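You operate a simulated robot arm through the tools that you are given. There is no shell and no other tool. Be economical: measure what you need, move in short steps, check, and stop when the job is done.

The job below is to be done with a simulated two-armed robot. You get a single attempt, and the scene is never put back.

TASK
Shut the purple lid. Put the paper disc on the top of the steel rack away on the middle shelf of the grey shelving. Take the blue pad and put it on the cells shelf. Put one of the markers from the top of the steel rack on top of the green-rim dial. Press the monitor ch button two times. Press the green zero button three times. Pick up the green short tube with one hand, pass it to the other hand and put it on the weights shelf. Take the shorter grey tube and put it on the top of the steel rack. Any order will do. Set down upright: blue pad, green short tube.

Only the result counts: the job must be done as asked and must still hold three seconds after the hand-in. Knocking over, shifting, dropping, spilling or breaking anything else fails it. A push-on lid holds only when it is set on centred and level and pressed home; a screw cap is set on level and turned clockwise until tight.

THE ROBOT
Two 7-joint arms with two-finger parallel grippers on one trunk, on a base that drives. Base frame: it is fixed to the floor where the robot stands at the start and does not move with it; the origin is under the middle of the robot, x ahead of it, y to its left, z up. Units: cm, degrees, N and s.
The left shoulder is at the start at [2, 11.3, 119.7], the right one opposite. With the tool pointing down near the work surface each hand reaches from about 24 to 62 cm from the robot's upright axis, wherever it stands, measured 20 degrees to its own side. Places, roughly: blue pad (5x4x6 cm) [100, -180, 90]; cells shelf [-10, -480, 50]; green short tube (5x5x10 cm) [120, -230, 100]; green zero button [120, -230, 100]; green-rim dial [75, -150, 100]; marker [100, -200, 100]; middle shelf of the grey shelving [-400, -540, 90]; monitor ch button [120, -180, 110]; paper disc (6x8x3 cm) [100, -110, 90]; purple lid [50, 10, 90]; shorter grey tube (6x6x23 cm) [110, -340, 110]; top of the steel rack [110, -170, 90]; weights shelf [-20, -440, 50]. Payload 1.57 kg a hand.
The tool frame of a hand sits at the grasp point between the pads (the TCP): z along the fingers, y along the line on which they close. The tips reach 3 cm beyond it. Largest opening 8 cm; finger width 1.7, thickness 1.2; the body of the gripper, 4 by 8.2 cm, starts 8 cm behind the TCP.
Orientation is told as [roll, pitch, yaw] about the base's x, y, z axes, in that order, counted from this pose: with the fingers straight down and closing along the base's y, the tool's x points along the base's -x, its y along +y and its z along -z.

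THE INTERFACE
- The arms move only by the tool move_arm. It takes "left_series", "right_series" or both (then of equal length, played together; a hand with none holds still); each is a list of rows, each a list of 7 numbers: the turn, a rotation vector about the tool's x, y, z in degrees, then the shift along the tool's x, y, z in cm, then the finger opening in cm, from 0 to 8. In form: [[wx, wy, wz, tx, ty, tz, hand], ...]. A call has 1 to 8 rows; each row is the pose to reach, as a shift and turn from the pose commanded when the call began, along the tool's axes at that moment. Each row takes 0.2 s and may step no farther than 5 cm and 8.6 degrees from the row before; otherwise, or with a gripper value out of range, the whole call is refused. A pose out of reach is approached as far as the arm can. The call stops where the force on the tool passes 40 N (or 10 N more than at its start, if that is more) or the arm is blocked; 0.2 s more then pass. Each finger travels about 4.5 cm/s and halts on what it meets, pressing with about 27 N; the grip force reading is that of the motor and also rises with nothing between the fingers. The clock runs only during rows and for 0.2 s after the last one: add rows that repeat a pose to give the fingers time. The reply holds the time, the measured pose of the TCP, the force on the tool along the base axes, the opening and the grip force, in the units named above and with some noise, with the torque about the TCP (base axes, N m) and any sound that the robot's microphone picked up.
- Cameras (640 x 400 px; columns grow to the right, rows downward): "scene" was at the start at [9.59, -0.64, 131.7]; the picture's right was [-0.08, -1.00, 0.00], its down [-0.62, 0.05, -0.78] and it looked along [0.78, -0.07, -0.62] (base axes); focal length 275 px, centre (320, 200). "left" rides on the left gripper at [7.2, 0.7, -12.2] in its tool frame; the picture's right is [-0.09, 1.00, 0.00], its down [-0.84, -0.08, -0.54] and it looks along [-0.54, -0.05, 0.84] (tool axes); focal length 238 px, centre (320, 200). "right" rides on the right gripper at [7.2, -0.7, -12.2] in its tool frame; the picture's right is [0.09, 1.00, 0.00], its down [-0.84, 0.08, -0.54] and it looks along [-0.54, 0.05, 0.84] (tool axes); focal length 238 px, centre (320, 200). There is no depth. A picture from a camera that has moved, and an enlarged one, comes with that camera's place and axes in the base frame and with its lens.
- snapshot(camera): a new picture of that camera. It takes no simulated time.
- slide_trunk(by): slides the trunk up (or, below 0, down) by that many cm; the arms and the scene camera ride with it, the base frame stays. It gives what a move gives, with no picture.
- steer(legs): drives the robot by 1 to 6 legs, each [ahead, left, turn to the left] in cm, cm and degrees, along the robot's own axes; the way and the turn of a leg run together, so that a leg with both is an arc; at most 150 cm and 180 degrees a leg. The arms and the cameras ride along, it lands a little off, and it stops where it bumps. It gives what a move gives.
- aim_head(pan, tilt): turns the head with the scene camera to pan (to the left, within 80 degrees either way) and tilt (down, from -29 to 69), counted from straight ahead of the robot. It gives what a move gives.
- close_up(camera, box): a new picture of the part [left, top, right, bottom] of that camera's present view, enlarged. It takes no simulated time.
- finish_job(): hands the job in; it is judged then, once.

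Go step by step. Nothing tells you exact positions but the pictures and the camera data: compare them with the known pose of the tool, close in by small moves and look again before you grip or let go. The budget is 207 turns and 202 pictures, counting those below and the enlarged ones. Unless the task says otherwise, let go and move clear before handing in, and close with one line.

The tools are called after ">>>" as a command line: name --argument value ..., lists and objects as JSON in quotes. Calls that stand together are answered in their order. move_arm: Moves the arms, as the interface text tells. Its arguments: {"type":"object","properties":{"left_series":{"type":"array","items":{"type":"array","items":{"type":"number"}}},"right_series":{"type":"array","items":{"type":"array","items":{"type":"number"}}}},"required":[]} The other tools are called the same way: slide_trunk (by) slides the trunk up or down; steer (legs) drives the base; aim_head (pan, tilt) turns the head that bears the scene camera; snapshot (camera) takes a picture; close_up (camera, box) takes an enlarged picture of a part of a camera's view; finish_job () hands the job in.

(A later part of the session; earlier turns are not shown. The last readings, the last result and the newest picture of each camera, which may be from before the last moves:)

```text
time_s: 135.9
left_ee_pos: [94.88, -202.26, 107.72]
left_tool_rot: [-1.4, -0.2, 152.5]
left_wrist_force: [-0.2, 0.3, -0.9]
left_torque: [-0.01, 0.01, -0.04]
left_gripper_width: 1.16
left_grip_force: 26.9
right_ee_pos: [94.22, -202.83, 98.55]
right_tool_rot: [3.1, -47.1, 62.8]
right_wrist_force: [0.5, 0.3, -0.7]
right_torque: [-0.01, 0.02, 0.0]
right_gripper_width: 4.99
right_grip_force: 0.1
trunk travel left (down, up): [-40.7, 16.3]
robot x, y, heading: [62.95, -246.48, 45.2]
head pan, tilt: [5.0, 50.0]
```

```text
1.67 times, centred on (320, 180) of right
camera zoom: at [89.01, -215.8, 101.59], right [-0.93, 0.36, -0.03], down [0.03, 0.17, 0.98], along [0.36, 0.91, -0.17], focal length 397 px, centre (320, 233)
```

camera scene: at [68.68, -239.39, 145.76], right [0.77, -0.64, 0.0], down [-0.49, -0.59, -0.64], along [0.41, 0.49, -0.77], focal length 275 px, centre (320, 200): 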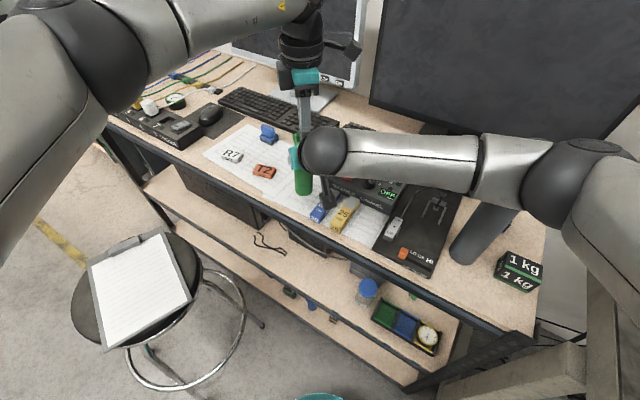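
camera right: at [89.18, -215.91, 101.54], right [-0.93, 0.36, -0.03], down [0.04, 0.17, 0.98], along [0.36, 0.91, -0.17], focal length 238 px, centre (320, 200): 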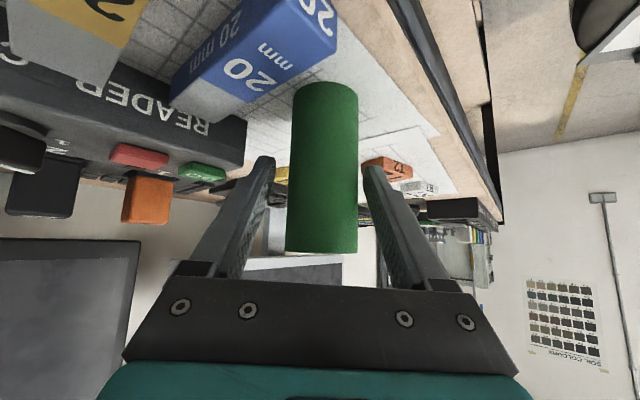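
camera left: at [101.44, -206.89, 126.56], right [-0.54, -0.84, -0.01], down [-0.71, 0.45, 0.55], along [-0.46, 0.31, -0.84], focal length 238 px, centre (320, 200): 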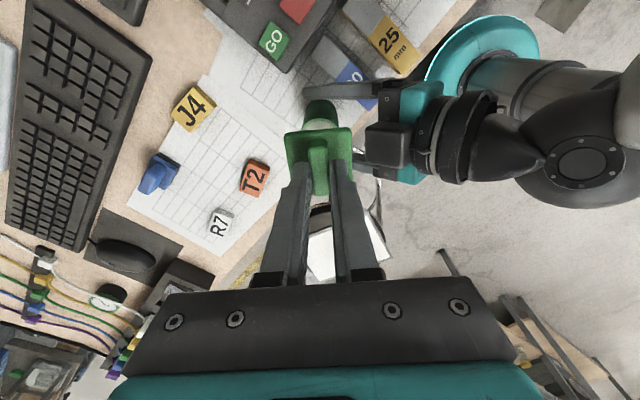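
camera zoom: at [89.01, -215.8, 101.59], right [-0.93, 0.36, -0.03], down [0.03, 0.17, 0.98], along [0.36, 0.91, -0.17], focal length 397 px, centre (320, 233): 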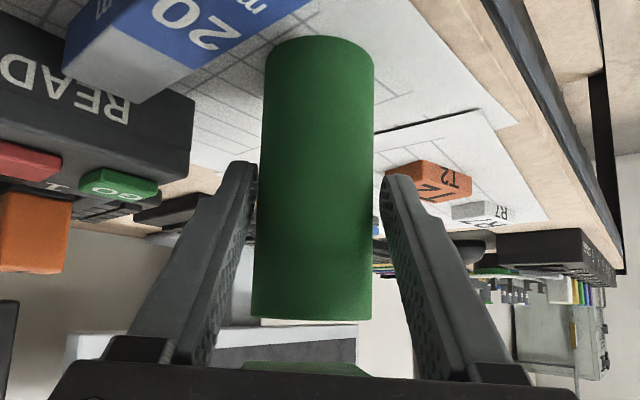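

The cap lifted off again — not latched. I'll level the hand (−1.4° roll), nudge 1 mm and press again, listening.

>>> move_arm --left_series '[[-1.3, 0.2, 0, -0.1, 0, 0.6, 0], [-1.3, 0.2, 0, -0.1, 0, 1.2, 0], [-1.3, 0.2, 0, -0.1, 0, 1.6, 0], [-1.3, 0.2, 0, -0.1, 0, 1.9, 0], [-1.3, 0.2, 0, -0.1, 0, 2.1, 0], [-1.3, 0.2, 0, -0.1, 0, 2.3, 0], [-1.3, 0.2, 0, -0.1, 0, 2.5, 0]]'

>>> close_up --camera "right" --box '[260, 180, 380, 270]'

>>> close_up --camera "left" --box '[270, 80, 370, 180]'

```text
time_s: 137.5
left_ee_pos: [94.95, -202.03, 105.98]
left_tool_rot: [-0.6, 0.4, 152.6]
left_wrist_force: [-4.6, -2.3, 12.5]
left_torque: [-0.13, 0.4, 0.05]
left_gripper_width: 1.16
left_grip_force: 27.4
right_ee_pos: [94.22, -202.9, 98.28]
right_tool_rot: [3.0, -47.1, 62.8]
right_wrist_force: [0.9, 1.3, -1.0]
right_torque: [0.01, -0.02, 0.0]
right_gripper_width: 5.06
right_grip_force: 0.1
trunk travel left (down, up): [-40.7, 16.3]
robot x, y, heading: [63.11, -246.16, 45.4]
head pan, tilt: [5.0, 50.0]
heard: snap
stopped in row 7 (left hand): the force on the tool passed its limit at 41 N (the readings are from after the stop); the commanded pose is now the measured one
```

```text
4.44 times, centred on (320, 225) of right
camera zoom: at [89.02, -215.84, 101.57], right [-0.93, 0.37, -0.03], down [0.03, 0.17, 0.98], along [0.37, 0.91, -0.17], focal length 1059 px, centre (320, 89)
```

zoom: 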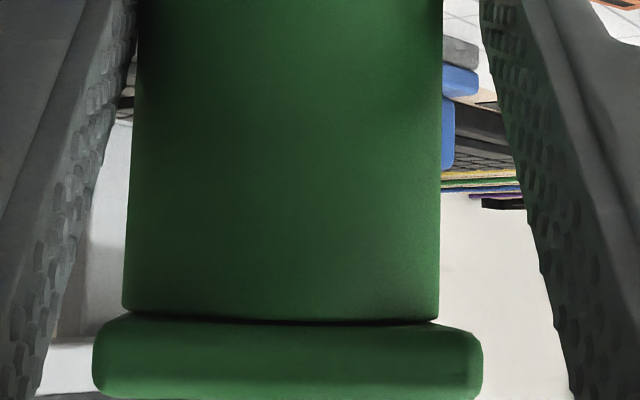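

```text
4.00 times, centred on (320, 130) of left
camera zoom: at [101.01, -205.8, 118.08], right [-0.54, -0.84, -0.01], down [-0.71, 0.45, 0.54], along [-0.45, 0.3, -0.84], focal length 953 px, centre (320, 480)
```

zoom: 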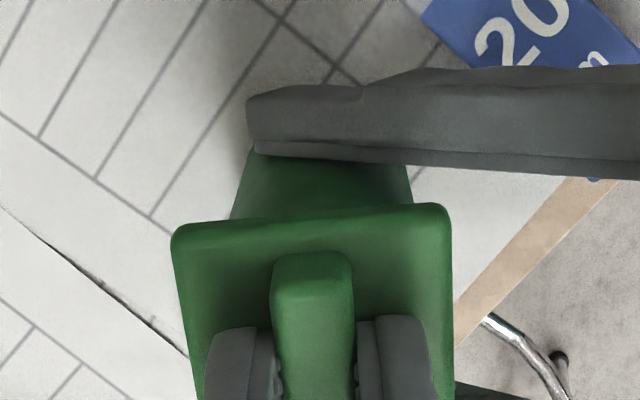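

A snap was heard — lift 1.5 cm to test whether the tube comes along.

>>> move_arm --left_series '[[0, 0, 0, 0, 0, -0.4, 0], [0, 0, 0, 0, 0, -0.9, 0], [0, 0, 0, 0, 0, -1.4, 0], [0, 0, 0, 0, 0, -1.8, 0]]'

>>> close_up --camera "right" --box '[220, 60, 420, 300]'

```text
time_s: 138.5
left_ee_pos: [95.1, -201.93, 107.48]
left_tool_rot: [-0.5, 0.2, 152.7]
left_wrist_force: [0.4, -0.1, -3.8]
left_torque: [-0.03, -0.01, -0.01]
left_gripper_width: 1.16
left_grip_force: 26.2
right_ee_pos: [94.2, -202.86, 98.43]
right_tool_rot: [3.1, -47.1, 62.8]
right_wrist_force: [0.0, 0.7, 0.3]
right_torque: [-0.04, -0.04, 0.01]
right_gripper_width: 5.0
right_grip_force: 0.0
trunk travel left (down, up): [-40.7, 16.3]
robot x, y, heading: [62.76, -246.02, 44.9]
head pan, tilt: [5.0, 50.0]
```

```text
1.67 times, centred on (320, 180) of right
camera zoom: at [89.02, -215.79, 101.57], right [-0.93, 0.36, -0.03], down [0.04, 0.17, 0.98], along [0.36, 0.91, -0.17], focal length 397 px, centre (320, 233)
```

zoom: 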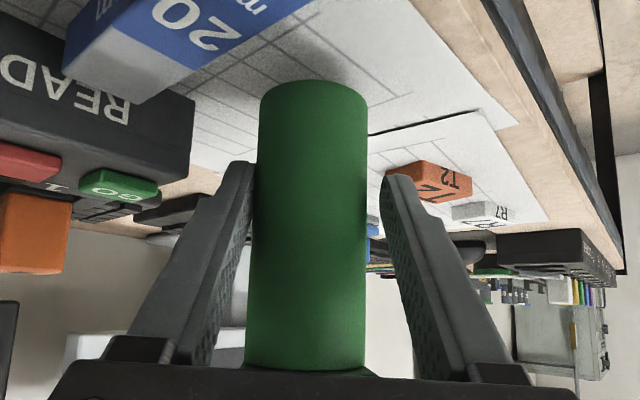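

Latched and lifted. Level the right hand's 3° roll, centre it, then close gently for the hand-over.

>>> move_arm --right_series '[[1.6, 0, 0, 0, -0.1, 0, 5], [3.1, 0, 0, 0, -0.22, 0, 5], [3.1, 0, 0, 0, -0.22, 0, 5]]'

>>> close_up --camera "right" --box '[220, 60, 420, 300]'

```text
time_s: 139.3
left_ee_pos: [95.06, -202.01, 107.5]
left_tool_rot: [-0.4, 0.4, 152.5]
left_wrist_force: [0.0, -0.5, -3.3]
left_torque: [0.03, -0.03, 0.0]
left_gripper_width: 1.17
left_grip_force: 26.7
right_ee_pos: [94.5, -203.0, 98.48]
right_tool_rot: [-0.1, -47.1, 62.7]
right_wrist_force: [0.0, 0.8, 0.8]
right_torque: [-0.01, 0.01, 0.01]
right_gripper_width: 5.0
right_grip_force: 0.0
trunk travel left (down, up): [-40.7, 16.3]
robot x, y, heading: [62.91, -245.98, 45.2]
head pan, tilt: [5.0, 50.0]
```

```text
1.67 times, centred on (320, 180) of right
camera zoom: at [88.65, -215.62, 101.61], right [-0.91, 0.4, -0.07], down [0.01, 0.19, 0.98], along [0.41, 0.9, -0.18], focal length 397 px, centre (320, 233)
```

zoom: 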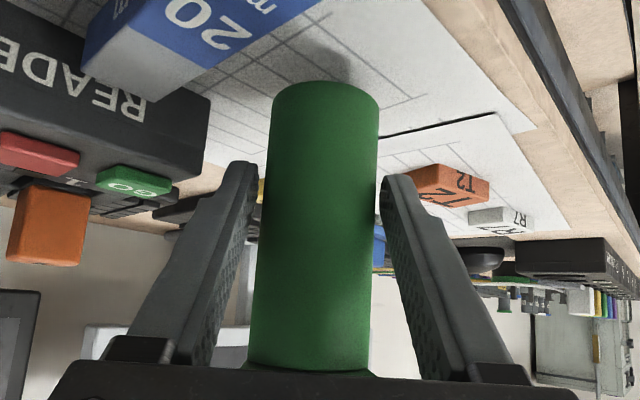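

>>> move_arm --right_series '[[0, 0, 0, 0, 0, 0, 4.5], [0, 0, 0, 0, 0, 0, 4.3], [0, 0, 0, 0, 0, 0, 4.2], [0, 0, 0, 0, 0, 0, 4.1], [0, 0, 0, 0, 0, 0, 4.0], [0, 0, 0, 0, 0, 0, 3.5], [0, 0, 0, 0, 0, 0, 3]]'

```text
time_s: 140.9
left_ee_pos: [94.93, -201.84, 107.46]
left_tool_rot: [-0.6, 0.3, 152.6]
left_wrist_force: [-1.8, 1.7, -2.6]
left_torque: [-0.03, 0.01, -0.05]
left_gripper_width: 1.17
left_grip_force: 26.6
right_ee_pos: [94.42, -203.03, 98.46]
right_tool_rot: [-0.1, -47.1, 62.8]
right_wrist_force: [1.1, -0.3, 0.4]
right_torque: [0.07, 0.14, 0.03]
right_gripper_width: 4.16
right_grip_force: 27.5
trunk travel left (down, up): [-40.7, 16.3]
robot x, y, heading: [63.32, -246.29, 45.3]
head pan, tilt: [5.0, 50.0]
```

Held by the right without a pop. Release left and lift it away.

>>> move_arm --left_series '[[0, 0, 0, 0, 0, 0, 2], [0, 0, 0, 0, 0, 0, 3.5], [0, 0, 0, 0, 0, -3, 3.5], [0, 0, 0, 0, 0, -7, 3.5], [0, 0, 0, 0, 0, -12, 3.5]]'

>>> snapshot --camera "left"

```text
time_s: 142.1
left_ee_pos: [94.79, -201.96, 119.69]
left_tool_rot: [-0.4, 0.2, 152.6]
left_wrist_force: [0.4, -0.1, -0.3]
left_torque: [-0.01, -0.03, 0.0]
left_gripper_width: 3.51
left_grip_force: 0.1
right_ee_pos: [94.48, -203.0, 98.47]
right_tool_rot: [-0.1, -47.0, 62.8]
right_wrist_force: [-0.6, -0.9, -0.1]
right_torque: [-0.04, 0.01, 0.01]
right_gripper_width: 4.17
right_grip_force: 27.2
trunk travel left (down, up): [-40.7, 16.3]
robot x, y, heading: [62.91, -246.14, 45.1]
head pan, tilt: [5.0, 50.0]
```

```text
74 pictures are left
camera left: at [100.84, -205.82, 131.75], right [-0.54, -0.84, -0.01], down [-0.71, 0.45, 0.54], along [-0.45, 0.3, -0.84], focal length 238 px, centre (320, 200)
```

left: 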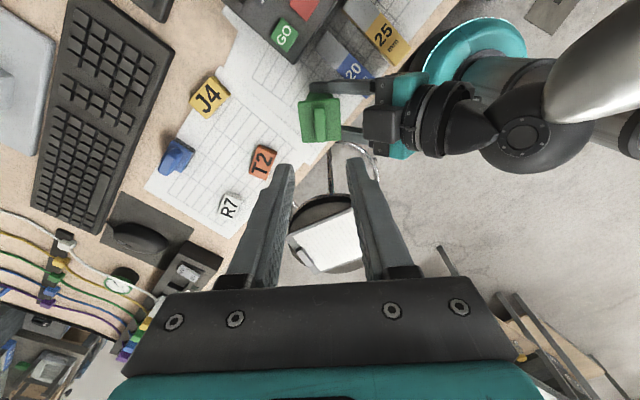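

Tube is securely in the right hand with its cap on. Next the blue pad with the left hand: zoom on it.

>>> close_up --camera "left" --box '[140, 70, 260, 220]'

>>> slide_trunk --by 10

```text
2.67 times, centred on (200, 145) of left
camera zoom: at [100.84, -205.82, 131.75], right [-0.54, -0.84, -0.01], down [-0.71, 0.45, 0.54], along [-0.45, 0.3, -0.84], focal length 636 px, centre (640, 347)
```

zoom: 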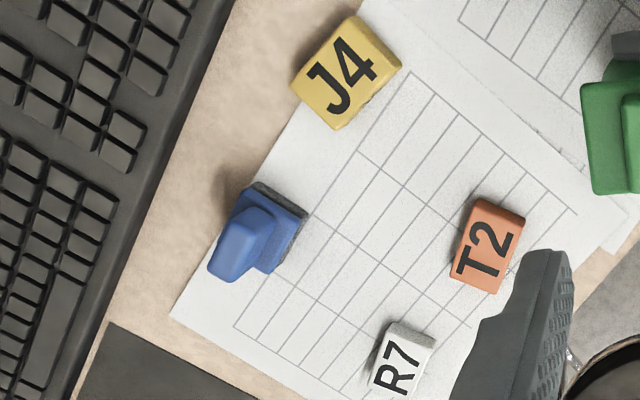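

```text
time_s: 143.4
left_ee_pos: [94.92, -201.86, 129.45]
left_tool_rot: [-0.4, 0.3, 152.6]
left_wrist_force: [0.2, 0.1, -0.3]
left_torque: [0.02, -0.03, 0.01]
left_gripper_width: 3.5
left_grip_force: 0.1
right_ee_pos: [94.49, -202.89, 108.46]
right_tool_rot: [-0.1, -47.0, 62.8]
right_wrist_force: [-0.4, -0.2, -3.3]
right_torque: [-0.02, 0.02, -0.02]
right_gripper_width: 4.15
right_grip_force: 27.0
trunk travel left (down, up): [-50.7, 6.3]
robot x, y, heading: [63.09, -245.94, 45.0]
head pan, tilt: [5.0, 50.0]
```

Pad handle is near [100,-179.5]; handle's thin side runs fore–aft. I'll tuck the right hand (with tube) back and up, then shift the base closer.

>>> move_arm --right_series '[[0, 0, 0, 0.8, -2.6, -3.3, 3], [0, 0, 0, 1.6, -5.2, -6.6, 3], [0, 0, 0, 2.4, -7.7, -9.8, 3], [0, 0, 0, 3.2, -10.3, -13.1, 3], [0, 0, 0, 4, -12.9, -16.4, 3], [0, 0, 0, 4.6, -15.4, -19.6, 3]]' --left_series '[[0, 0, 7.6, 0, 0, 0, 3.5], [0, 0, 15.2, 0, 0, 0, 3.5], [0, 0, 22.8, 0, 0, 0, 3.5], [0, 0, 30.4, 0, 0, 0, 3.5], [0, 0, 38, 0, 0, 0, 3.5], [0, 0, 45.6, 0, 0, 0, 3.5]]'

>>> steer --legs '[[14.6, 12.6, 0], [0, 0, -12]]'

>>> snapshot --camera "scene"

```text
time_s: 144.8
left_ee_pos: [94.88, -202.02, 129.48]
left_tool_rot: [-0.7, -0.2, 106.8]
left_wrist_force: [0.4, -1.1, 0.7]
left_torque: [0.02, 0.03, 0.02]
left_gripper_width: 3.51
left_grip_force: 0.1
right_ee_pos: [100.09, -225.69, 118.4]
right_tool_rot: [-0.1, -47.1, 62.8]
right_wrist_force: [1.0, -0.4, -3.3]
right_torque: [-0.05, 0.01, 0.02]
right_gripper_width: 4.15
right_grip_force: 26.8
trunk travel left (down, up): [-50.7, 6.3]
robot x, y, heading: [63.27, -245.89, 45.0]
head pan, tilt: [5.0, 50.0]
```

```text
time_s: 147.2
left_ee_pos: [104.83, -190.26, 129.59]
left_tool_rot: [-0.6, -0.2, 95.1]
left_wrist_force: [0.1, 0.6, 0.4]
left_torque: [-0.01, 0.0, 0.01]
left_gripper_width: 3.51
left_grip_force: 0.1
right_ee_pos: [105.01, -214.41, 118.38]
right_tool_rot: [0.0, -47.0, 50.7]
right_wrist_force: [0.3, -0.3, -2.2]
right_torque: [-0.05, 0.01, 0.03]
right_gripper_width: 4.15
right_grip_force: 27.1
trunk travel left (down, up): [-50.7, 6.3]
robot x, y, heading: [64.22, -226.75, 32.9]
head pan, tilt: [5.0, 50.0]
```

```text
72 pictures are left
camera scene: at [71.34, -221.49, 155.75], right [0.62, -0.79, 0.0], down [-0.6, -0.47, -0.64], along [0.51, 0.4, -0.77], focal length 275 px, centre (320, 200)
```

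scene: 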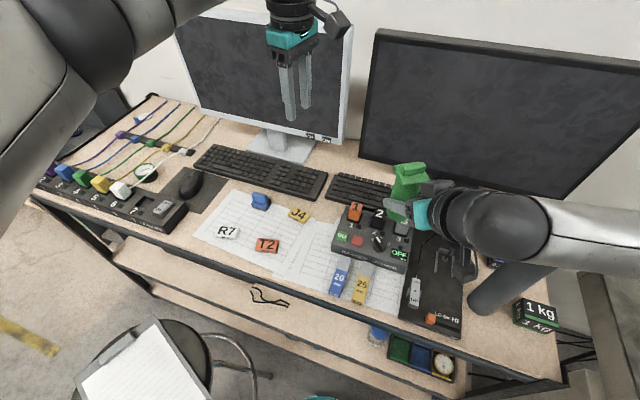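

>>> move_arm --left_series '[[0, 0, -4, -3.8, 1.4, 1, 4], [0, 0, -8, -7.6, 2.8, 3, 4], [0, 0, -12, -11.5, 4.3, 5, 4], [0, 0, -12, -11.5, 4.3, 9.5, 4], [0, 0, -12, -11.5, 4.3, 14, 4], [0, 0, -12, -11.5, 4.3, 18, 4]]'

>>> close_up --camera "left" --box '[200, 50, 440, 200]'

```text
time_s: 148.6
left_ee_pos: [99.64, -179.03, 111.35]
left_tool_rot: [-0.5, 0.0, 106.9]
left_wrist_force: [-0.8, -0.7, 0.4]
left_torque: [-0.03, -0.01, 0.0]
left_gripper_width: 4.02
left_grip_force: 0.0
right_ee_pos: [105.03, -214.51, 118.34]
right_tool_rot: [0.0, -46.9, 50.6]
right_wrist_force: [0.8, -0.6, -3.6]
right_torque: [-0.01, 0.01, 0.0]
right_gripper_width: 4.16
right_grip_force: 26.9
trunk travel left (down, up): [-50.7, 6.3]
robot x, y, heading: [64.47, -226.79, 33.1]
head pan, tilt: [5.0, 50.0]
```

```text
2.67 times, centred on (320, 125) of left
camera zoom: at [100.99, -186.01, 123.48], right [-0.98, -0.2, -0.01], down [-0.17, 0.82, 0.54], along [-0.1, 0.54, -0.84], focal length 636 px, centre (320, 400)
```

zoom: 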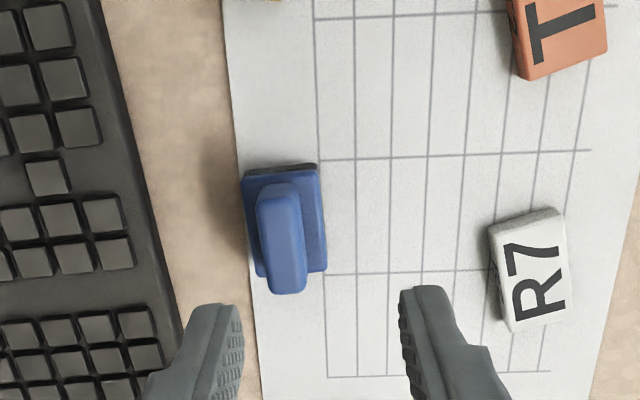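

>>> move_arm --left_series '[[0, 0, 0, -0.45, -0.95, 0, 4], [0, 0, 0, -0.9, -1.9, 2, 4], [0, 0, 0, -0.9, -1.9, 6, 4], [0, 0, 0, -0.9, -1.9, 9, 4]]'

>>> close_up --camera "left" --box '[220, 80, 420, 205]'

```text
time_s: 149.6
left_ee_pos: [98.64, -179.23, 104.33]
left_tool_rot: [-0.7, -0.1, 106.9]
left_wrist_force: [0.8, 0.2, 0.5]
left_torque: [0.0, 0.02, 0.0]
left_gripper_width: 4.0
left_grip_force: 0.1
left hand out of reach, approached as far as the arm can: row 2, 3, 4
right_ee_pos: [104.92, -214.5, 118.39]
right_tool_rot: [0.0, -47.1, 50.7]
right_wrist_force: [0.5, -0.3, -3.0]
right_torque: [-0.03, 0.04, 0.0]
right_gripper_width: 4.18
right_grip_force: 26.9
trunk travel left (down, up): [-50.7, 6.3]
robot x, y, heading: [64.42, -226.86, 33.5]
head pan, tilt: [5.0, 50.0]
```

```text
3.20 times, centred on (320, 142) of left
camera zoom: at [99.94, -186.15, 116.42], right [-0.98, -0.2, -0.01], down [-0.18, 0.82, 0.54], along [-0.1, 0.53, -0.84], focal length 763 px, centre (320, 384)
```

zoom: 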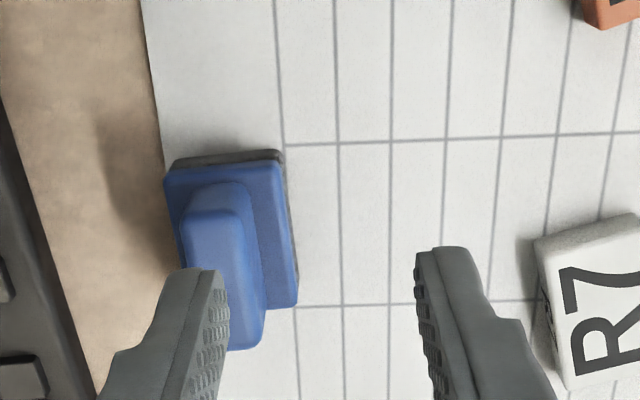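

>>> move_arm --left_series '[[0, 0, 0, 0, 0, -4, 4], [0, 0, 0, 0, 0, -8, 4]]'

>>> slide_trunk --by -9.5

>>> move_arm --left_series '[[0, 0, 0, -0.4, -1.4, 0, 4], [0, 0, 0, -0.9, -2.8, 0, 4]]'

>>> close_up --camera "left" --box '[220, 80, 420, 205]'

```text
time_s: 150.2
left_ee_pos: [98.62, -179.24, 112.51]
left_tool_rot: [-0.7, 0.0, 107.1]
left_wrist_force: [0.3, 0.0, -1.0]
left_torque: [-0.02, 0.0, -0.02]
left_gripper_width: 4.01
left_grip_force: 0.1
right_ee_pos: [104.95, -214.42, 118.4]
right_tool_rot: [0.1, -47.1, 50.8]
right_wrist_force: [-0.2, 0.0, -3.2]
right_torque: [-0.02, 0.03, 0.0]
right_gripper_width: 4.17
right_grip_force: 27.0
trunk travel left (down, up): [-50.7, 6.3]
robot x, y, heading: [64.42, -227.11, 33.1]
head pan, tilt: [5.0, 50.0]
```

```text
time_s: 151.5
left_ee_pos: [98.52, -179.36, 102.84]
left_tool_rot: [-0.6, -0.2, 107.0]
left_wrist_force: [-0.7, -0.9, 0.2]
left_torque: [0.0, 0.02, -0.01]
left_gripper_width: 4.0
left_grip_force: 0.1
right_ee_pos: [104.94, -214.47, 109.01]
right_tool_rot: [-0.1, -47.1, 50.8]
right_wrist_force: [0.0, -0.4, -3.5]
right_torque: [-0.04, 0.01, 0.01]
right_gripper_width: 4.18
right_grip_force: 26.8
trunk travel left (down, up): [-41.2, 15.8]
robot x, y, heading: [64.21, -226.52, 33.0]
head pan, tilt: [5.0, 50.0]
```

```text
time_s: 152.1
left_ee_pos: [100.55, -177.86, 102.87]
left_tool_rot: [-0.7, 0.1, 106.9]
left_wrist_force: [-0.7, -0.9, 0.0]
left_torque: [-0.01, 0.01, -0.01]
left_gripper_width: 4.01
left_grip_force: 0.0
left hand out of reach, approached as far as the arm can: row 2
right_ee_pos: [105.0, -214.43, 109.06]
right_tool_rot: [-0.1, -47.0, 50.6]
right_wrist_force: [-0.3, -0.2, -3.1]
right_torque: [-0.02, 0.02, -0.03]
right_gripper_width: 4.16
right_grip_force: 27.3
trunk travel left (down, up): [-41.2, 15.8]
robot x, y, heading: [64.45, -226.7, 33.2]
head pan, tilt: [5.0, 50.0]
```

```text
3.20 times, centred on (320, 142) of left
camera zoom: at [101.89, -184.96, 115.07], right [-0.98, -0.2, -0.01], down [-0.18, 0.82, 0.54], along [-0.1, 0.53, -0.84], focal length 763 px, centre (320, 384)
```

zoom: 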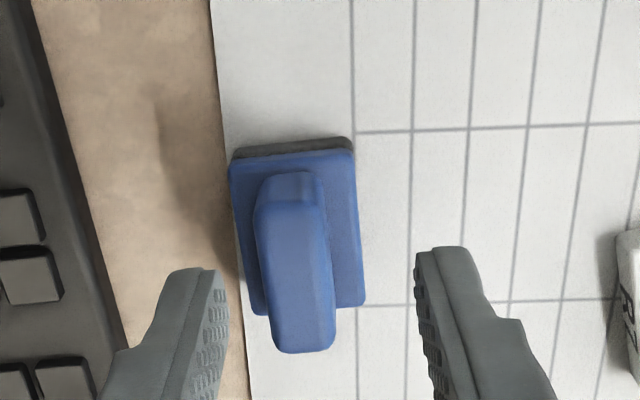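

>>> move_arm --right_series '[[0, 0, 0, -1.5, 0, -1.4, 3], [0, 0, 0, -2.9, 0, -2.7, 3]]'

>>> slide_trunk --by -2.7

>>> move_arm --left_series '[[0, 0, 0, 0, 0, 0, 2.8], [0, 0, 0, 0, 0, 0, 2], [0, 0, 0, 0, 0, 0, 1], [0, 0, 0, 0, 0, 0, 0], [0, 0, 0, 0, 0, 0, 0]]'

>>> close_up --camera "left" --box '[220, 80, 420, 205]'

```text
time_s: 152.7
left_ee_pos: [100.55, -177.9, 102.87]
left_tool_rot: [-0.5, -0.1, 107.0]
left_wrist_force: [0.9, 0.5, -0.5]
left_torque: [0.01, 0.0, 0.03]
left_gripper_width: 3.99
left_grip_force: 0.1
right_ee_pos: [105.02, -214.38, 112.92]
right_tool_rot: [-0.1, -47.1, 50.8]
right_wrist_force: [-0.2, -0.6, -2.0]
right_torque: [-0.01, 0.03, -0.01]
right_gripper_width: 4.16
right_grip_force: 27.1
trunk travel left (down, up): [-41.2, 15.8]
robot x, y, heading: [64.46, -226.73, 33.1]
head pan, tilt: [5.0, 50.0]
```

```text
time_s: 153.4
left_ee_pos: [100.56, -177.86, 100.28]
left_tool_rot: [-0.5, -0.2, 107.0]
left_wrist_force: [-0.4, 0.1, 0.7]
left_torque: [-0.04, 0.02, 0.01]
left_gripper_width: 4.01
left_grip_force: 0.1
right_ee_pos: [104.93, -214.51, 110.17]
right_tool_rot: [-0.1, -47.2, 50.7]
right_wrist_force: [-0.3, -0.2, -2.5]
right_torque: [0.0, 0.08, 0.0]
right_gripper_width: 4.16
right_grip_force: 26.5
trunk travel left (down, up): [-38.5, 18.5]
robot x, y, heading: [64.21, -226.51, 33.0]
head pan, tilt: [5.0, 50.0]
```

```text
time_s: 154.6
left_ee_pos: [100.6, -178.0, 100.15]
left_tool_rot: [-0.6, -0.1, 107.0]
left_wrist_force: [0.2, 0.0, -0.1]
left_torque: [-0.01, 0.01, -0.01]
left_gripper_width: 0.0
left_grip_force: 21.1
right_ee_pos: [104.96, -214.39, 110.19]
right_tool_rot: [-0.2, -47.1, 50.7]
right_wrist_force: [-0.8, -0.1, -3.7]
right_torque: [-0.01, 0.04, -0.01]
right_gripper_width: 4.17
right_grip_force: 26.9
trunk travel left (down, up): [-38.5, 18.5]
robot x, y, heading: [64.43, -226.81, 32.9]
head pan, tilt: [5.0, 50.0]
```

```text
3.20 times, centred on (320, 142) of left
camera zoom: at [101.9, -184.96, 112.36], right [-0.98, -0.2, -0.01], down [-0.18, 0.82, 0.54], along [-0.1, 0.53, -0.84], focal length 763 px, centre (320, 384)
```

zoom: 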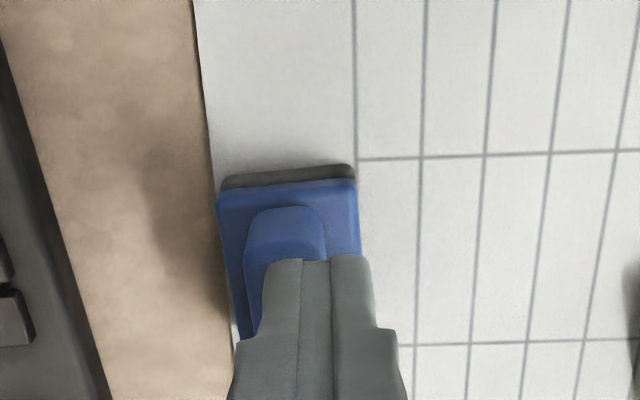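

Handle top is lower than thought. Open, go 2.2 cm lower, and close again.

>>> move_arm --left_series '[[0, 0, 0, 0, 0, 0, 2], [0, 0, 0, 0, -0.4, 0, 4], [0, 0, 0, 0, -0.4, 0, 4]]'

>>> slide_trunk --by -2.2

>>> move_arm --left_series '[[0, 0, 0, 0, 0, 0, 2.8], [0, 0, 0, 0, 0, 0, 2], [0, 0, 0, 0, 0, 0, 1], [0, 0, 0, 0, 0, 0, 0], [0, 0, 0, 0, 0, 0, 0]]'

```text
time_s: 155.4
left_ee_pos: [100.9, -177.91, 100.31]
left_tool_rot: [-0.9, -0.2, 106.9]
left_wrist_force: [-0.2, -0.5, 0.2]
left_torque: [-0.01, 0.0, 0.01]
left_gripper_width: 4.01
left_grip_force: 0.0
left hand out of reach, approached as far as the arm can: row 2
right_ee_pos: [104.99, -214.41, 110.22]
right_tool_rot: [-0.1, -47.0, 50.7]
right_wrist_force: [-0.7, 0.2, -2.9]
right_torque: [-0.03, 0.04, -0.02]
right_gripper_width: 4.14
right_grip_force: 27.0
trunk travel left (down, up): [-38.5, 18.5]
robot x, y, heading: [64.46, -226.66, 33.1]
head pan, tilt: [5.0, 50.0]
```

```text
time_s: 156.1
left_ee_pos: [100.81, -177.99, 98.19]
left_tool_rot: [-0.7, -0.1, 107.1]
left_wrist_force: [1.1, 0.9, -0.3]
left_torque: [0.0, 0.01, 0.01]
left_gripper_width: 4.0
left_grip_force: 0.1
right_ee_pos: [104.91, -214.36, 108.11]
right_tool_rot: [-0.2, -47.1, 50.7]
right_wrist_force: [0.5, -0.6, -3.2]
right_torque: [-0.07, 0.03, 0.01]
right_gripper_width: 4.17
right_grip_force: 27.2
trunk travel left (down, up): [-36.3, 20.7]
robot x, y, heading: [64.48, -226.92, 33.3]
head pan, tilt: [5.0, 50.0]
```

```text
time_s: 157.3
left_ee_pos: [100.78, -177.86, 98.13]
left_tool_rot: [-0.8, -0.1, 107.1]
left_wrist_force: [0.2, 0.5, 1.4]
left_torque: [0.02, 0.03, 0.03]
left_gripper_width: 1.7
left_grip_force: 27.2
right_ee_pos: [104.91, -214.34, 108.06]
right_tool_rot: [-0.1, -47.1, 50.7]
right_wrist_force: [-0.7, 0.4, -3.4]
right_torque: [-0.01, 0.03, 0.0]
right_gripper_width: 4.14
right_grip_force: 26.8
trunk travel left (down, up): [-36.3, 20.7]
robot x, y, heading: [63.99, -226.45, 33.1]
head pan, tilt: [5.0, 50.0]
```

Pad gripped (1.7 cm). Lift, back away from the rack, turn toward −y and look for the shelves.

>>> slide_trunk --by 15

>>> steer --legs '[[-70, 0, 0], [0, 0, -123]]'

>>> aim_head --pan 0 --tilt 25

>>> snapshot --camera "scene"

```text
time_s: 159.0
left_ee_pos: [100.92, -177.96, 113.07]
left_tool_rot: [-0.7, -0.1, 107.1]
left_wrist_force: [0.0, -0.1, -0.7]
left_torque: [-0.04, 0.0, 0.01]
left_gripper_width: 1.7
left_grip_force: 26.5
right_ee_pos: [105.04, -214.44, 122.99]
right_tool_rot: [-0.1, -47.0, 50.8]
right_wrist_force: [0.0, -0.6, -2.7]
right_torque: [-0.06, 0.04, 0.0]
right_gripper_width: 4.15
right_grip_force: 26.5
trunk travel left (down, up): [-51.3, 5.7]
robot x, y, heading: [63.99, -226.46, 33.0]
head pan, tilt: [5.0, 50.0]
```

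```text
time_s: 168.0
left_ee_pos: [26.31, -322.33, 113.11]
left_tool_rot: [-0.7, -0.1, -15.9]
left_wrist_force: [-0.8, 0.9, 0.4]
left_torque: [0.04, 0.0, 0.02]
left_gripper_width: 1.71
left_grip_force: 26.8
right_ee_pos: [-6.59, -306.03, 123.12]
right_tool_rot: [0.1, -47.1, -72.0]
right_wrist_force: [0.6, 0.3, -2.9]
right_torque: [0.05, -0.02, -0.02]
right_gripper_width: 4.16
right_grip_force: 26.6
trunk travel left (down, up): [-51.3, 5.7]
robot x, y, heading: [5.01, -265.23, -89.7]
head pan, tilt: [5.0, 50.0]
```

```text
time_s: 168.9
left_ee_pos: [26.39, -322.35, 113.12]
left_tool_rot: [-0.8, -0.1, -15.9]
left_wrist_force: [-0.6, 0.4, 0.5]
left_torque: [0.0, -0.02, -0.01]
left_gripper_width: 1.71
left_grip_force: 26.9
right_ee_pos: [-6.53, -306.06, 123.01]
right_tool_rot: [0.0, -47.0, -72.1]
right_wrist_force: [-0.5, 0.3, -3.1]
right_torque: [0.01, -0.01, 0.0]
right_gripper_width: 4.16
right_grip_force: 27.3
trunk travel left (down, up): [-51.3, 5.7]
robot x, y, heading: [4.95, -265.19, -89.6]
head pan, tilt: [0.0, 25.0]
```

```text
67 pictures are left
camera scene: at [5.08, -275.41, 160.09], right [-1.0, 0.0, 0.0], down [0.0, 0.42, -0.91], along [0.0, -0.91, -0.42], focal length 275 px, centre (320, 200)
```

scene: 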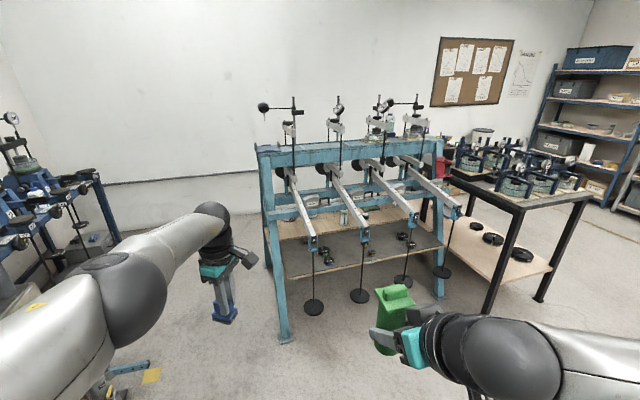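

>>> close_up --camera "scene" --box '[240, 180, 460, 318]'

>>> close_up --camera "scene" --box '[430, 40, 640, 300]'

```text
2.90 times, centred on (350, 249) of scene
camera zoom: at [5.08, -275.41, 160.09], right [-1.0, 0.0, 0.0], down [0.0, 0.42, -0.91], along [0.0, -0.91, -0.42], focal length 798 px, centre (233, 58)
```

zoom: 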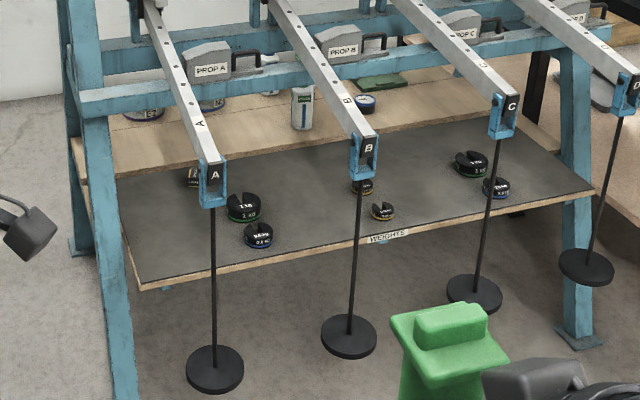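

```text
1.54 times, centred on (535, 170) of scene
camera zoom: at [5.08, -275.41, 160.09], right [-1.0, 0.0, 0.0], down [0.0, 0.42, -0.91], along [0.0, -0.91, -0.42], focal length 423 px, centre (-11, 246)
```

zoom: 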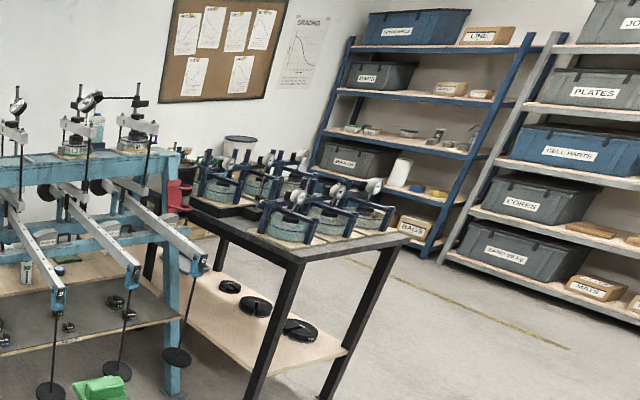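

The WEIGHTS shelf is the dark mat shelf; behind it is the wooden cells shelf, inside the teal frame. Beams and hangers block the front, so I'll inspect the left end of the frame.

>>> steer --legs '[[60, 45, 0]]'

>>> aim_head --pan 10 --tilt 32

>>> snapshot --camera "scene"

```text
time_s: 173.0
left_ee_pos: [70.99, -382.91, 113.12]
left_tool_rot: [-0.8, -0.1, -16.2]
left_wrist_force: [0.5, -0.1, -0.3]
left_torque: [0.01, 0.01, 0.05]
left_gripper_width: 1.72
left_grip_force: 26.8
right_ee_pos: [38.27, -366.45, 122.95]
right_tool_rot: [-0.1, -47.1, -72.3]
right_wrist_force: [-0.5, -0.3, -3.6]
right_torque: [0.04, 0.0, -0.02]
right_gripper_width: 4.15
right_grip_force: 26.9
trunk travel left (down, up): [-51.3, 5.7]
robot x, y, heading: [50.11, -325.47, -89.8]
head pan, tilt: [0.0, 25.0]
```

```text
time_s: 173.7
left_ee_pos: [70.96, -382.89, 113.03]
left_tool_rot: [-0.9, -0.1, -16.2]
left_wrist_force: [1.0, -0.4, -1.1]
left_torque: [0.0, 0.05, -0.02]
left_gripper_width: 1.73
left_grip_force: 26.5
right_ee_pos: [38.02, -366.48, 123.03]
right_tool_rot: [0.0, -47.1, -72.2]
right_wrist_force: [-0.4, 0.3, -3.3]
right_torque: [0.07, 0.02, 0.02]
right_gripper_width: 4.13
right_grip_force: 26.9
trunk travel left (down, up): [-51.3, 5.7]
robot x, y, heading: [49.7, -325.97, -90.3]
head pan, tilt: [10.0, 32.0]
```

```text
64 pictures are left
camera scene: at [51.41, -335.46, 158.99], right [-0.98, -0.17, 0.0], down [-0.09, 0.52, -0.85], along [0.15, -0.84, -0.53], focal length 275 px, centre (320, 200)
```

scene: 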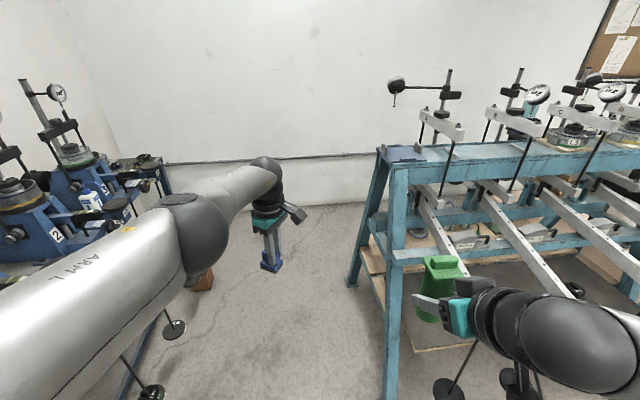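

The left end of the frame is open. I'll pull the left hand in and drive beside that end, facing along the frame.

>>> move_arm --left_series '[[0, 0, 0, 1.2, 4.2, -0.5, 0], [0, 0, 0, 2.4, 8.4, -1, 0], [0, 0, 0, 3.6, 12.6, -1, 0], [0, 0, 0, 4.8, 16.8, -1, 0], [0, 0, 0, 6, 21, -1, 0]]'

>>> steer --legs '[[99, 45, 0], [0, 0, -71.5]]'

>>> aim_head --pan 5 --tilt 45

>>> snapshot --camera "scene"

```text
time_s: 174.9
left_ee_pos: [71.18, -360.92, 113.99]
left_tool_rot: [-0.9, -0.3, -16.0]
left_wrist_force: [-0.2, 0.0, -0.6]
left_torque: [-0.02, 0.0, 0.02]
left_gripper_width: 1.73
left_grip_force: 26.8
right_ee_pos: [38.16, -366.31, 123.02]
right_tool_rot: [-0.1, -47.1, -72.3]
right_wrist_force: [0.6, 0.3, -2.9]
right_torque: [0.02, 0.06, 0.01]
right_gripper_width: 4.15
right_grip_force: 27.3
trunk travel left (down, up): [-51.3, 5.7]
robot x, y, heading: [49.35, -325.79, -89.8]
head pan, tilt: [10.0, 32.0]
```

```text
time_s: 183.6
left_ee_pos: [67.87, -456.21, 113.84]
left_tool_rot: [-0.8, 0.0, -87.8]
left_wrist_force: [-0.1, 0.0, 0.2]
left_torque: [0.03, 0.02, -0.03]
left_gripper_width: 1.69
left_grip_force: 26.8
right_ee_pos: [52.59, -426.7, 123.05]
right_tool_rot: [0.0, -47.1, -144.1]
right_wrist_force: [-0.2, -0.3, -3.2]
right_torque: [0.03, -0.02, 0.01]
right_gripper_width: 4.13
right_grip_force: 26.7
trunk travel left (down, up): [-51.3, 5.7]
robot x, y, heading: [94.49, -424.93, -161.8]
head pan, tilt: [10.0, 32.0]
```

```text
time_s: 184.3
left_ee_pos: [67.93, -456.24, 113.81]
left_tool_rot: [-0.9, -0.1, -87.8]
left_wrist_force: [-0.7, -0.4, -0.8]
left_torque: [0.05, -0.01, 0.0]
left_gripper_width: 1.7
left_grip_force: 27.0
right_ee_pos: [52.47, -426.78, 123.02]
right_tool_rot: [0.1, -47.0, -144.1]
right_wrist_force: [0.9, -0.5, -2.5]
right_torque: [0.03, -0.01, -0.03]
right_gripper_width: 4.14
right_grip_force: 26.9
trunk travel left (down, up): [-51.3, 5.7]
robot x, y, heading: [94.84, -425.07, -161.8]
head pan, tilt: [5.0, 45.0]
```

```text
63 pictures are left
camera scene: at [86.43, -428.53, 157.05], right [-0.4, 0.92, 0.0], down [0.65, 0.28, -0.71], along [-0.65, -0.28, -0.71], focal length 275 px, centre (320, 200)
```

scene: 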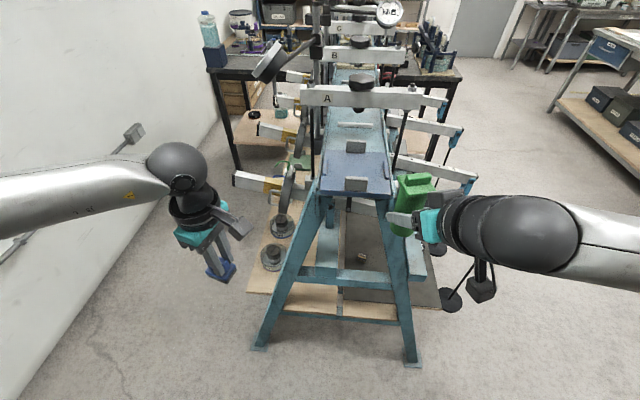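

Excellent view: cells shelf is on the left (back) side, weights mat on the right. I'll tuck both hands, then move closer to the frame's end.

>>> move_arm --left_series '[[0, 0, 0, -3.4, 2.7, 0, 0], [0, 0, 0, -6.8, 5.4, 0, 0], [0, 0, 0, -10.1, 8.1, 0, 0]]' --right_series '[[0, 0, 0, 2.3, -1.7, -2.4, 3], [0, 0, 0, 4.6, -3.5, -4.9, 3], [0, 0, 0, 6.8, -5.2, -7.3, 3]]'

>>> steer --legs '[[0, -17, 0], [19, 0, 0]]'

>>> slide_trunk --by -30

>>> aim_head --pan -15 --tilt 50

>>> snapshot --camera "scene"

```text
time_s: 185.1
left_ee_pos: [76.56, -466.0, 113.79]
left_tool_rot: [-0.8, -0.1, -87.8]
left_wrist_force: [0.0, 0.1, -0.8]
left_torque: [-0.01, 0.03, -0.02]
left_gripper_width: 1.69
left_grip_force: 26.4
right_ee_pos: [54.75, -416.3, 121.58]
right_tool_rot: [0.1, -47.1, -144.0]
right_wrist_force: [0.4, 0.7, -2.7]
right_torque: [0.04, -0.03, 0.0]
right_gripper_width: 4.13
right_grip_force: 27.6
right hand out of reach, approached as far as the arm can: row 2, 3
trunk travel left (down, up): [-51.3, 5.7]
robot x, y, heading: [94.88, -425.6, -161.8]
head pan, tilt: [5.0, 45.0]
```

```text
time_s: 187.7
left_ee_pos: [53.42, -455.8, 113.69]
left_tool_rot: [-0.7, -0.1, -87.8]
left_wrist_force: [0.6, -0.5, -0.2]
left_torque: [-0.01, -0.03, -0.01]
left_gripper_width: 1.73
left_grip_force: 27.1
right_ee_pos: [31.35, -406.2, 121.39]
right_tool_rot: [0.0, -47.1, -144.1]
right_wrist_force: [-0.4, 0.0, -3.0]
right_torque: [-0.02, -0.04, 0.03]
right_gripper_width: 4.14
right_grip_force: 26.8
trunk travel left (down, up): [-51.3, 5.7]
robot x, y, heading: [71.81, -415.07, -161.4]
head pan, tilt: [5.0, 45.0]
```

```text
time_s: 190.7
left_ee_pos: [53.49, -455.78, 83.7]
left_tool_rot: [-0.7, -0.2, -87.7]
left_wrist_force: [0.1, 0.4, -1.7]
left_torque: [0.04, 0.01, 0.01]
left_gripper_width: 1.71
left_grip_force: 27.0
right_ee_pos: [31.42, -406.26, 91.51]
right_tool_rot: [0.0, -46.9, -144.0]
right_wrist_force: [0.1, -0.2, -3.1]
right_torque: [0.07, -0.04, 0.0]
right_gripper_width: 4.14
right_grip_force: 27.0
trunk travel left (down, up): [-21.3, 35.7]
robot x, y, heading: [71.53, -414.56, -161.6]
head pan, tilt: [5.0, 45.0]
```

```text
time_s: 191.6
left_ee_pos: [53.41, -455.82, 83.8]
left_tool_rot: [-0.7, -0.1, -87.6]
left_wrist_force: [-0.1, 0.2, -0.4]
left_torque: [0.0, -0.01, 0.02]
left_gripper_width: 1.69
left_grip_force: 26.9
right_ee_pos: [31.45, -406.21, 91.53]
right_tool_rot: [0.1, -47.0, -144.0]
right_wrist_force: [-0.4, -0.2, -2.7]
right_torque: [0.01, -0.05, -0.03]
right_gripper_width: 4.13
right_grip_force: 26.7
trunk travel left (down, up): [-21.3, 35.7]
robot x, y, heading: [71.71, -414.84, -161.8]
head pan, tilt: [-15.0, 50.0]
```

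```text
62 pictures are left
camera scene: at [63.19, -415.53, 126.35], right [-0.06, 1.0, 0.0], down [0.76, 0.05, -0.64], along [-0.64, -0.04, -0.77], focal length 275 px, centre (320, 200)
```

scene: 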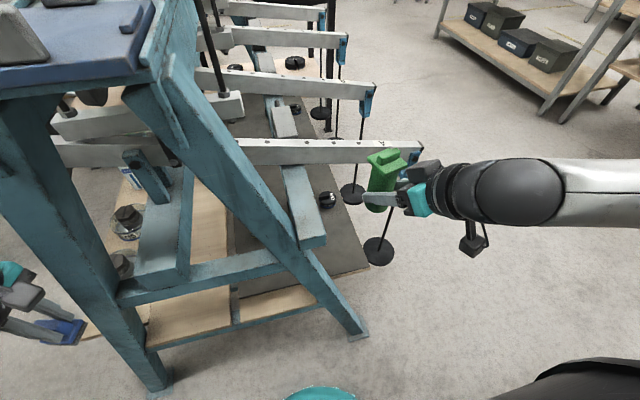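

The mat's near end is free. First pull the left hand 6 cm further out, lower the trunk, then lower the tube outside the shelf end.

>>> move_arm --left_series '[[0, 0, 0, 0.8, 2.9, 0, 0], [0, 0, 0, 1.7, 5.8, 0, 0]]'

>>> slide_trunk --by -20

>>> move_arm --right_series '[[0, 0, 0, 2.5, 0, 2.35, 3], [0, 0, 0, 5, 0, 4.7, 3], [0, 0, 0, 7.3, 0, 6.8, 3], [0, 0, 0, 9.1, 0, 8.5, 3]]'

>>> snapshot --camera "scene"

```text
time_s: 192.2
left_ee_pos: [59.26, -453.94, 83.66]
left_tool_rot: [-0.8, 0.0, -87.8]
left_wrist_force: [0.9, -0.3, -0.9]
left_torque: [0.01, 0.0, 0.0]
left_gripper_width: 1.71
left_grip_force: 27.3
right_ee_pos: [31.43, -406.23, 91.54]
right_tool_rot: [-0.1, -46.9, -144.0]
right_wrist_force: [0.5, 0.6, -3.0]
right_torque: [0.04, -0.06, 0.01]
right_gripper_width: 4.15
right_grip_force: 27.2
trunk travel left (down, up): [-21.3, 35.7]
robot x, y, heading: [71.68, -414.79, -161.5]
head pan, tilt: [-15.0, 50.0]
```

```text
time_s: 194.3
left_ee_pos: [59.32, -453.98, 63.73]
left_tool_rot: [-0.8, -0.1, -87.7]
left_wrist_force: [-0.1, 0.6, -0.6]
left_torque: [0.02, -0.01, 0.01]
left_gripper_width: 1.71
left_grip_force: 26.5
right_ee_pos: [31.36, -406.19, 71.49]
right_tool_rot: [0.0, -47.0, -144.0]
right_wrist_force: [-0.3, -0.4, -2.8]
right_torque: [0.02, -0.02, -0.01]
right_gripper_width: 4.12
right_grip_force: 27.3
trunk travel left (down, up): [-1.3, 55.7]
robot x, y, heading: [72.0, -414.66, -161.5]
head pan, tilt: [-15.0, 50.0]
```

```text
time_s: 195.3
left_ee_pos: [59.28, -453.95, 63.66]
left_tool_rot: [-0.8, -0.2, -87.7]
left_wrist_force: [-0.2, -0.2, -0.6]
left_torque: [0.0, -0.02, 0.02]
left_gripper_width: 1.7
left_grip_force: 27.2
right_ee_pos: [31.35, -406.12, 59.06]
right_tool_rot: [-0.2, -46.9, -143.8]
right_wrist_force: [1.2, -0.5, -3.9]
right_torque: [0.03, 0.0, -0.05]
right_gripper_width: 4.12
right_grip_force: 27.1
right hand out of reach, approached as far as the arm can: row 1
trunk travel left (down, up): [-1.3, 55.7]
robot x, y, heading: [72.04, -415.02, -161.7]
head pan, tilt: [-15.0, 50.0]
```

```text
61 pictures are left
camera scene: at [63.16, -415.54, 106.35], right [-0.06, 1.0, 0.0], down [0.77, 0.05, -0.64], along [-0.64, -0.04, -0.77], focal length 275 px, centre (320, 200)
```

scene: 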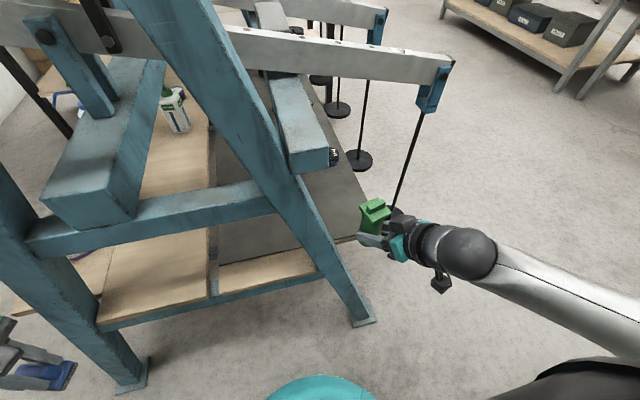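

>>> move_arm --right_series '[[0, 0, 0, -2.4, -1.1, 2.5, 3], [0, 0, 0, -4.7, -2.2, 5, 3], [0, 0, 0, -7.1, -3.3, 7.6, 3], [0, 0, 0, -9.4, -4.4, 10.1, 3]]'

>>> snapshot --camera "right"

>>> snapshot --camera "scene"

```text
time_s: 196.3
left_ee_pos: [59.25, -453.99, 63.71]
left_tool_rot: [-0.8, -0.2, -87.7]
left_wrist_force: [0.0, -0.2, 0.3]
left_torque: [0.03, -0.01, -0.01]
left_gripper_width: 1.71
left_grip_force: 27.0
right_ee_pos: [17.59, -410.79, 58.89]
right_tool_rot: [-0.1, -46.9, -143.9]
right_wrist_force: [-0.5, -0.6, -3.3]
right_torque: [0.03, -0.02, 0.01]
right_gripper_width: 4.17
right_grip_force: 27.2
trunk travel left (down, up): [-1.3, 55.7]
robot x, y, heading: [71.82, -414.53, -161.8]
head pan, tilt: [-15.0, 50.0]
```

```text
60 pictures are left
camera right: at [28.37, -402.15, 62.13], right [0.64, -0.77, -0.07], down [-0.1, -0.17, 0.98], along [-0.76, -0.62, -0.18], focal length 238 px, centre (320, 200)
```

right: 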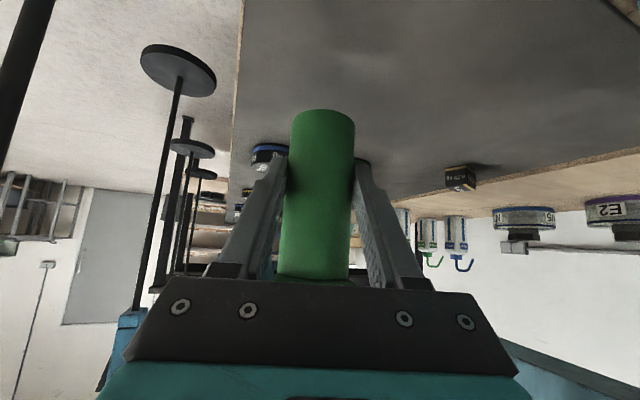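

```text
59 pictures are left
camera scene: at [63.2, -415.53, 106.35], right [-0.06, 1.0, 0.0], down [0.76, 0.05, -0.64], along [-0.64, -0.04, -0.77], focal length 275 px, centre (320, 200)
```

scene: 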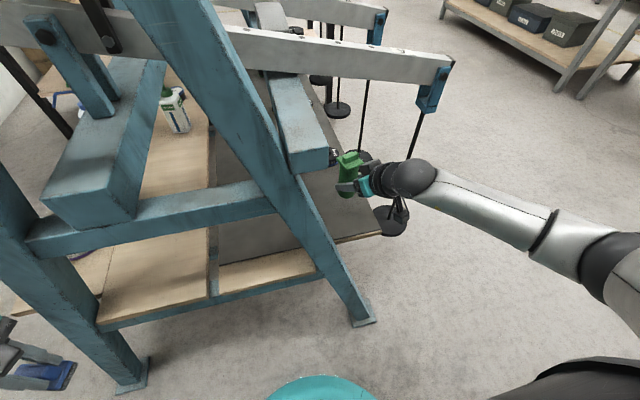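

Tube hovers over the free mat. Lower until contact.

>>> move_arm --right_series '[[0, 0, 0, 0.6, 0, 0.55, 3], [0, 0, 0, 1.2, 0, 1.1, 3], [0, 0, 0, 1.8, 0, 1.65, 3], [0, 0, 0, 2.2, 0, 2.05, 3], [0, 0, 0, 2.6, 0, 2.4, 3]]'

```text
time_s: 197.5
left_ee_pos: [59.29, -453.88, 63.67]
left_tool_rot: [-0.9, -0.1, -87.7]
left_wrist_force: [0.4, -0.6, 0.0]
left_torque: [-0.02, 0.01, 0.01]
left_gripper_width: 1.74
left_grip_force: 26.8
right_ee_pos: [17.61, -410.72, 55.56]
right_tool_rot: [0.0, -46.9, -144.0]
right_wrist_force: [0.7, 0.9, -3.8]
right_torque: [0.0, -0.05, -0.01]
right_gripper_width: 4.12
right_grip_force: 27.1
trunk travel left (down, up): [-1.3, 55.7]
robot x, y, heading: [71.88, -414.85, -161.6]
head pan, tilt: [-15.0, 50.0]
```

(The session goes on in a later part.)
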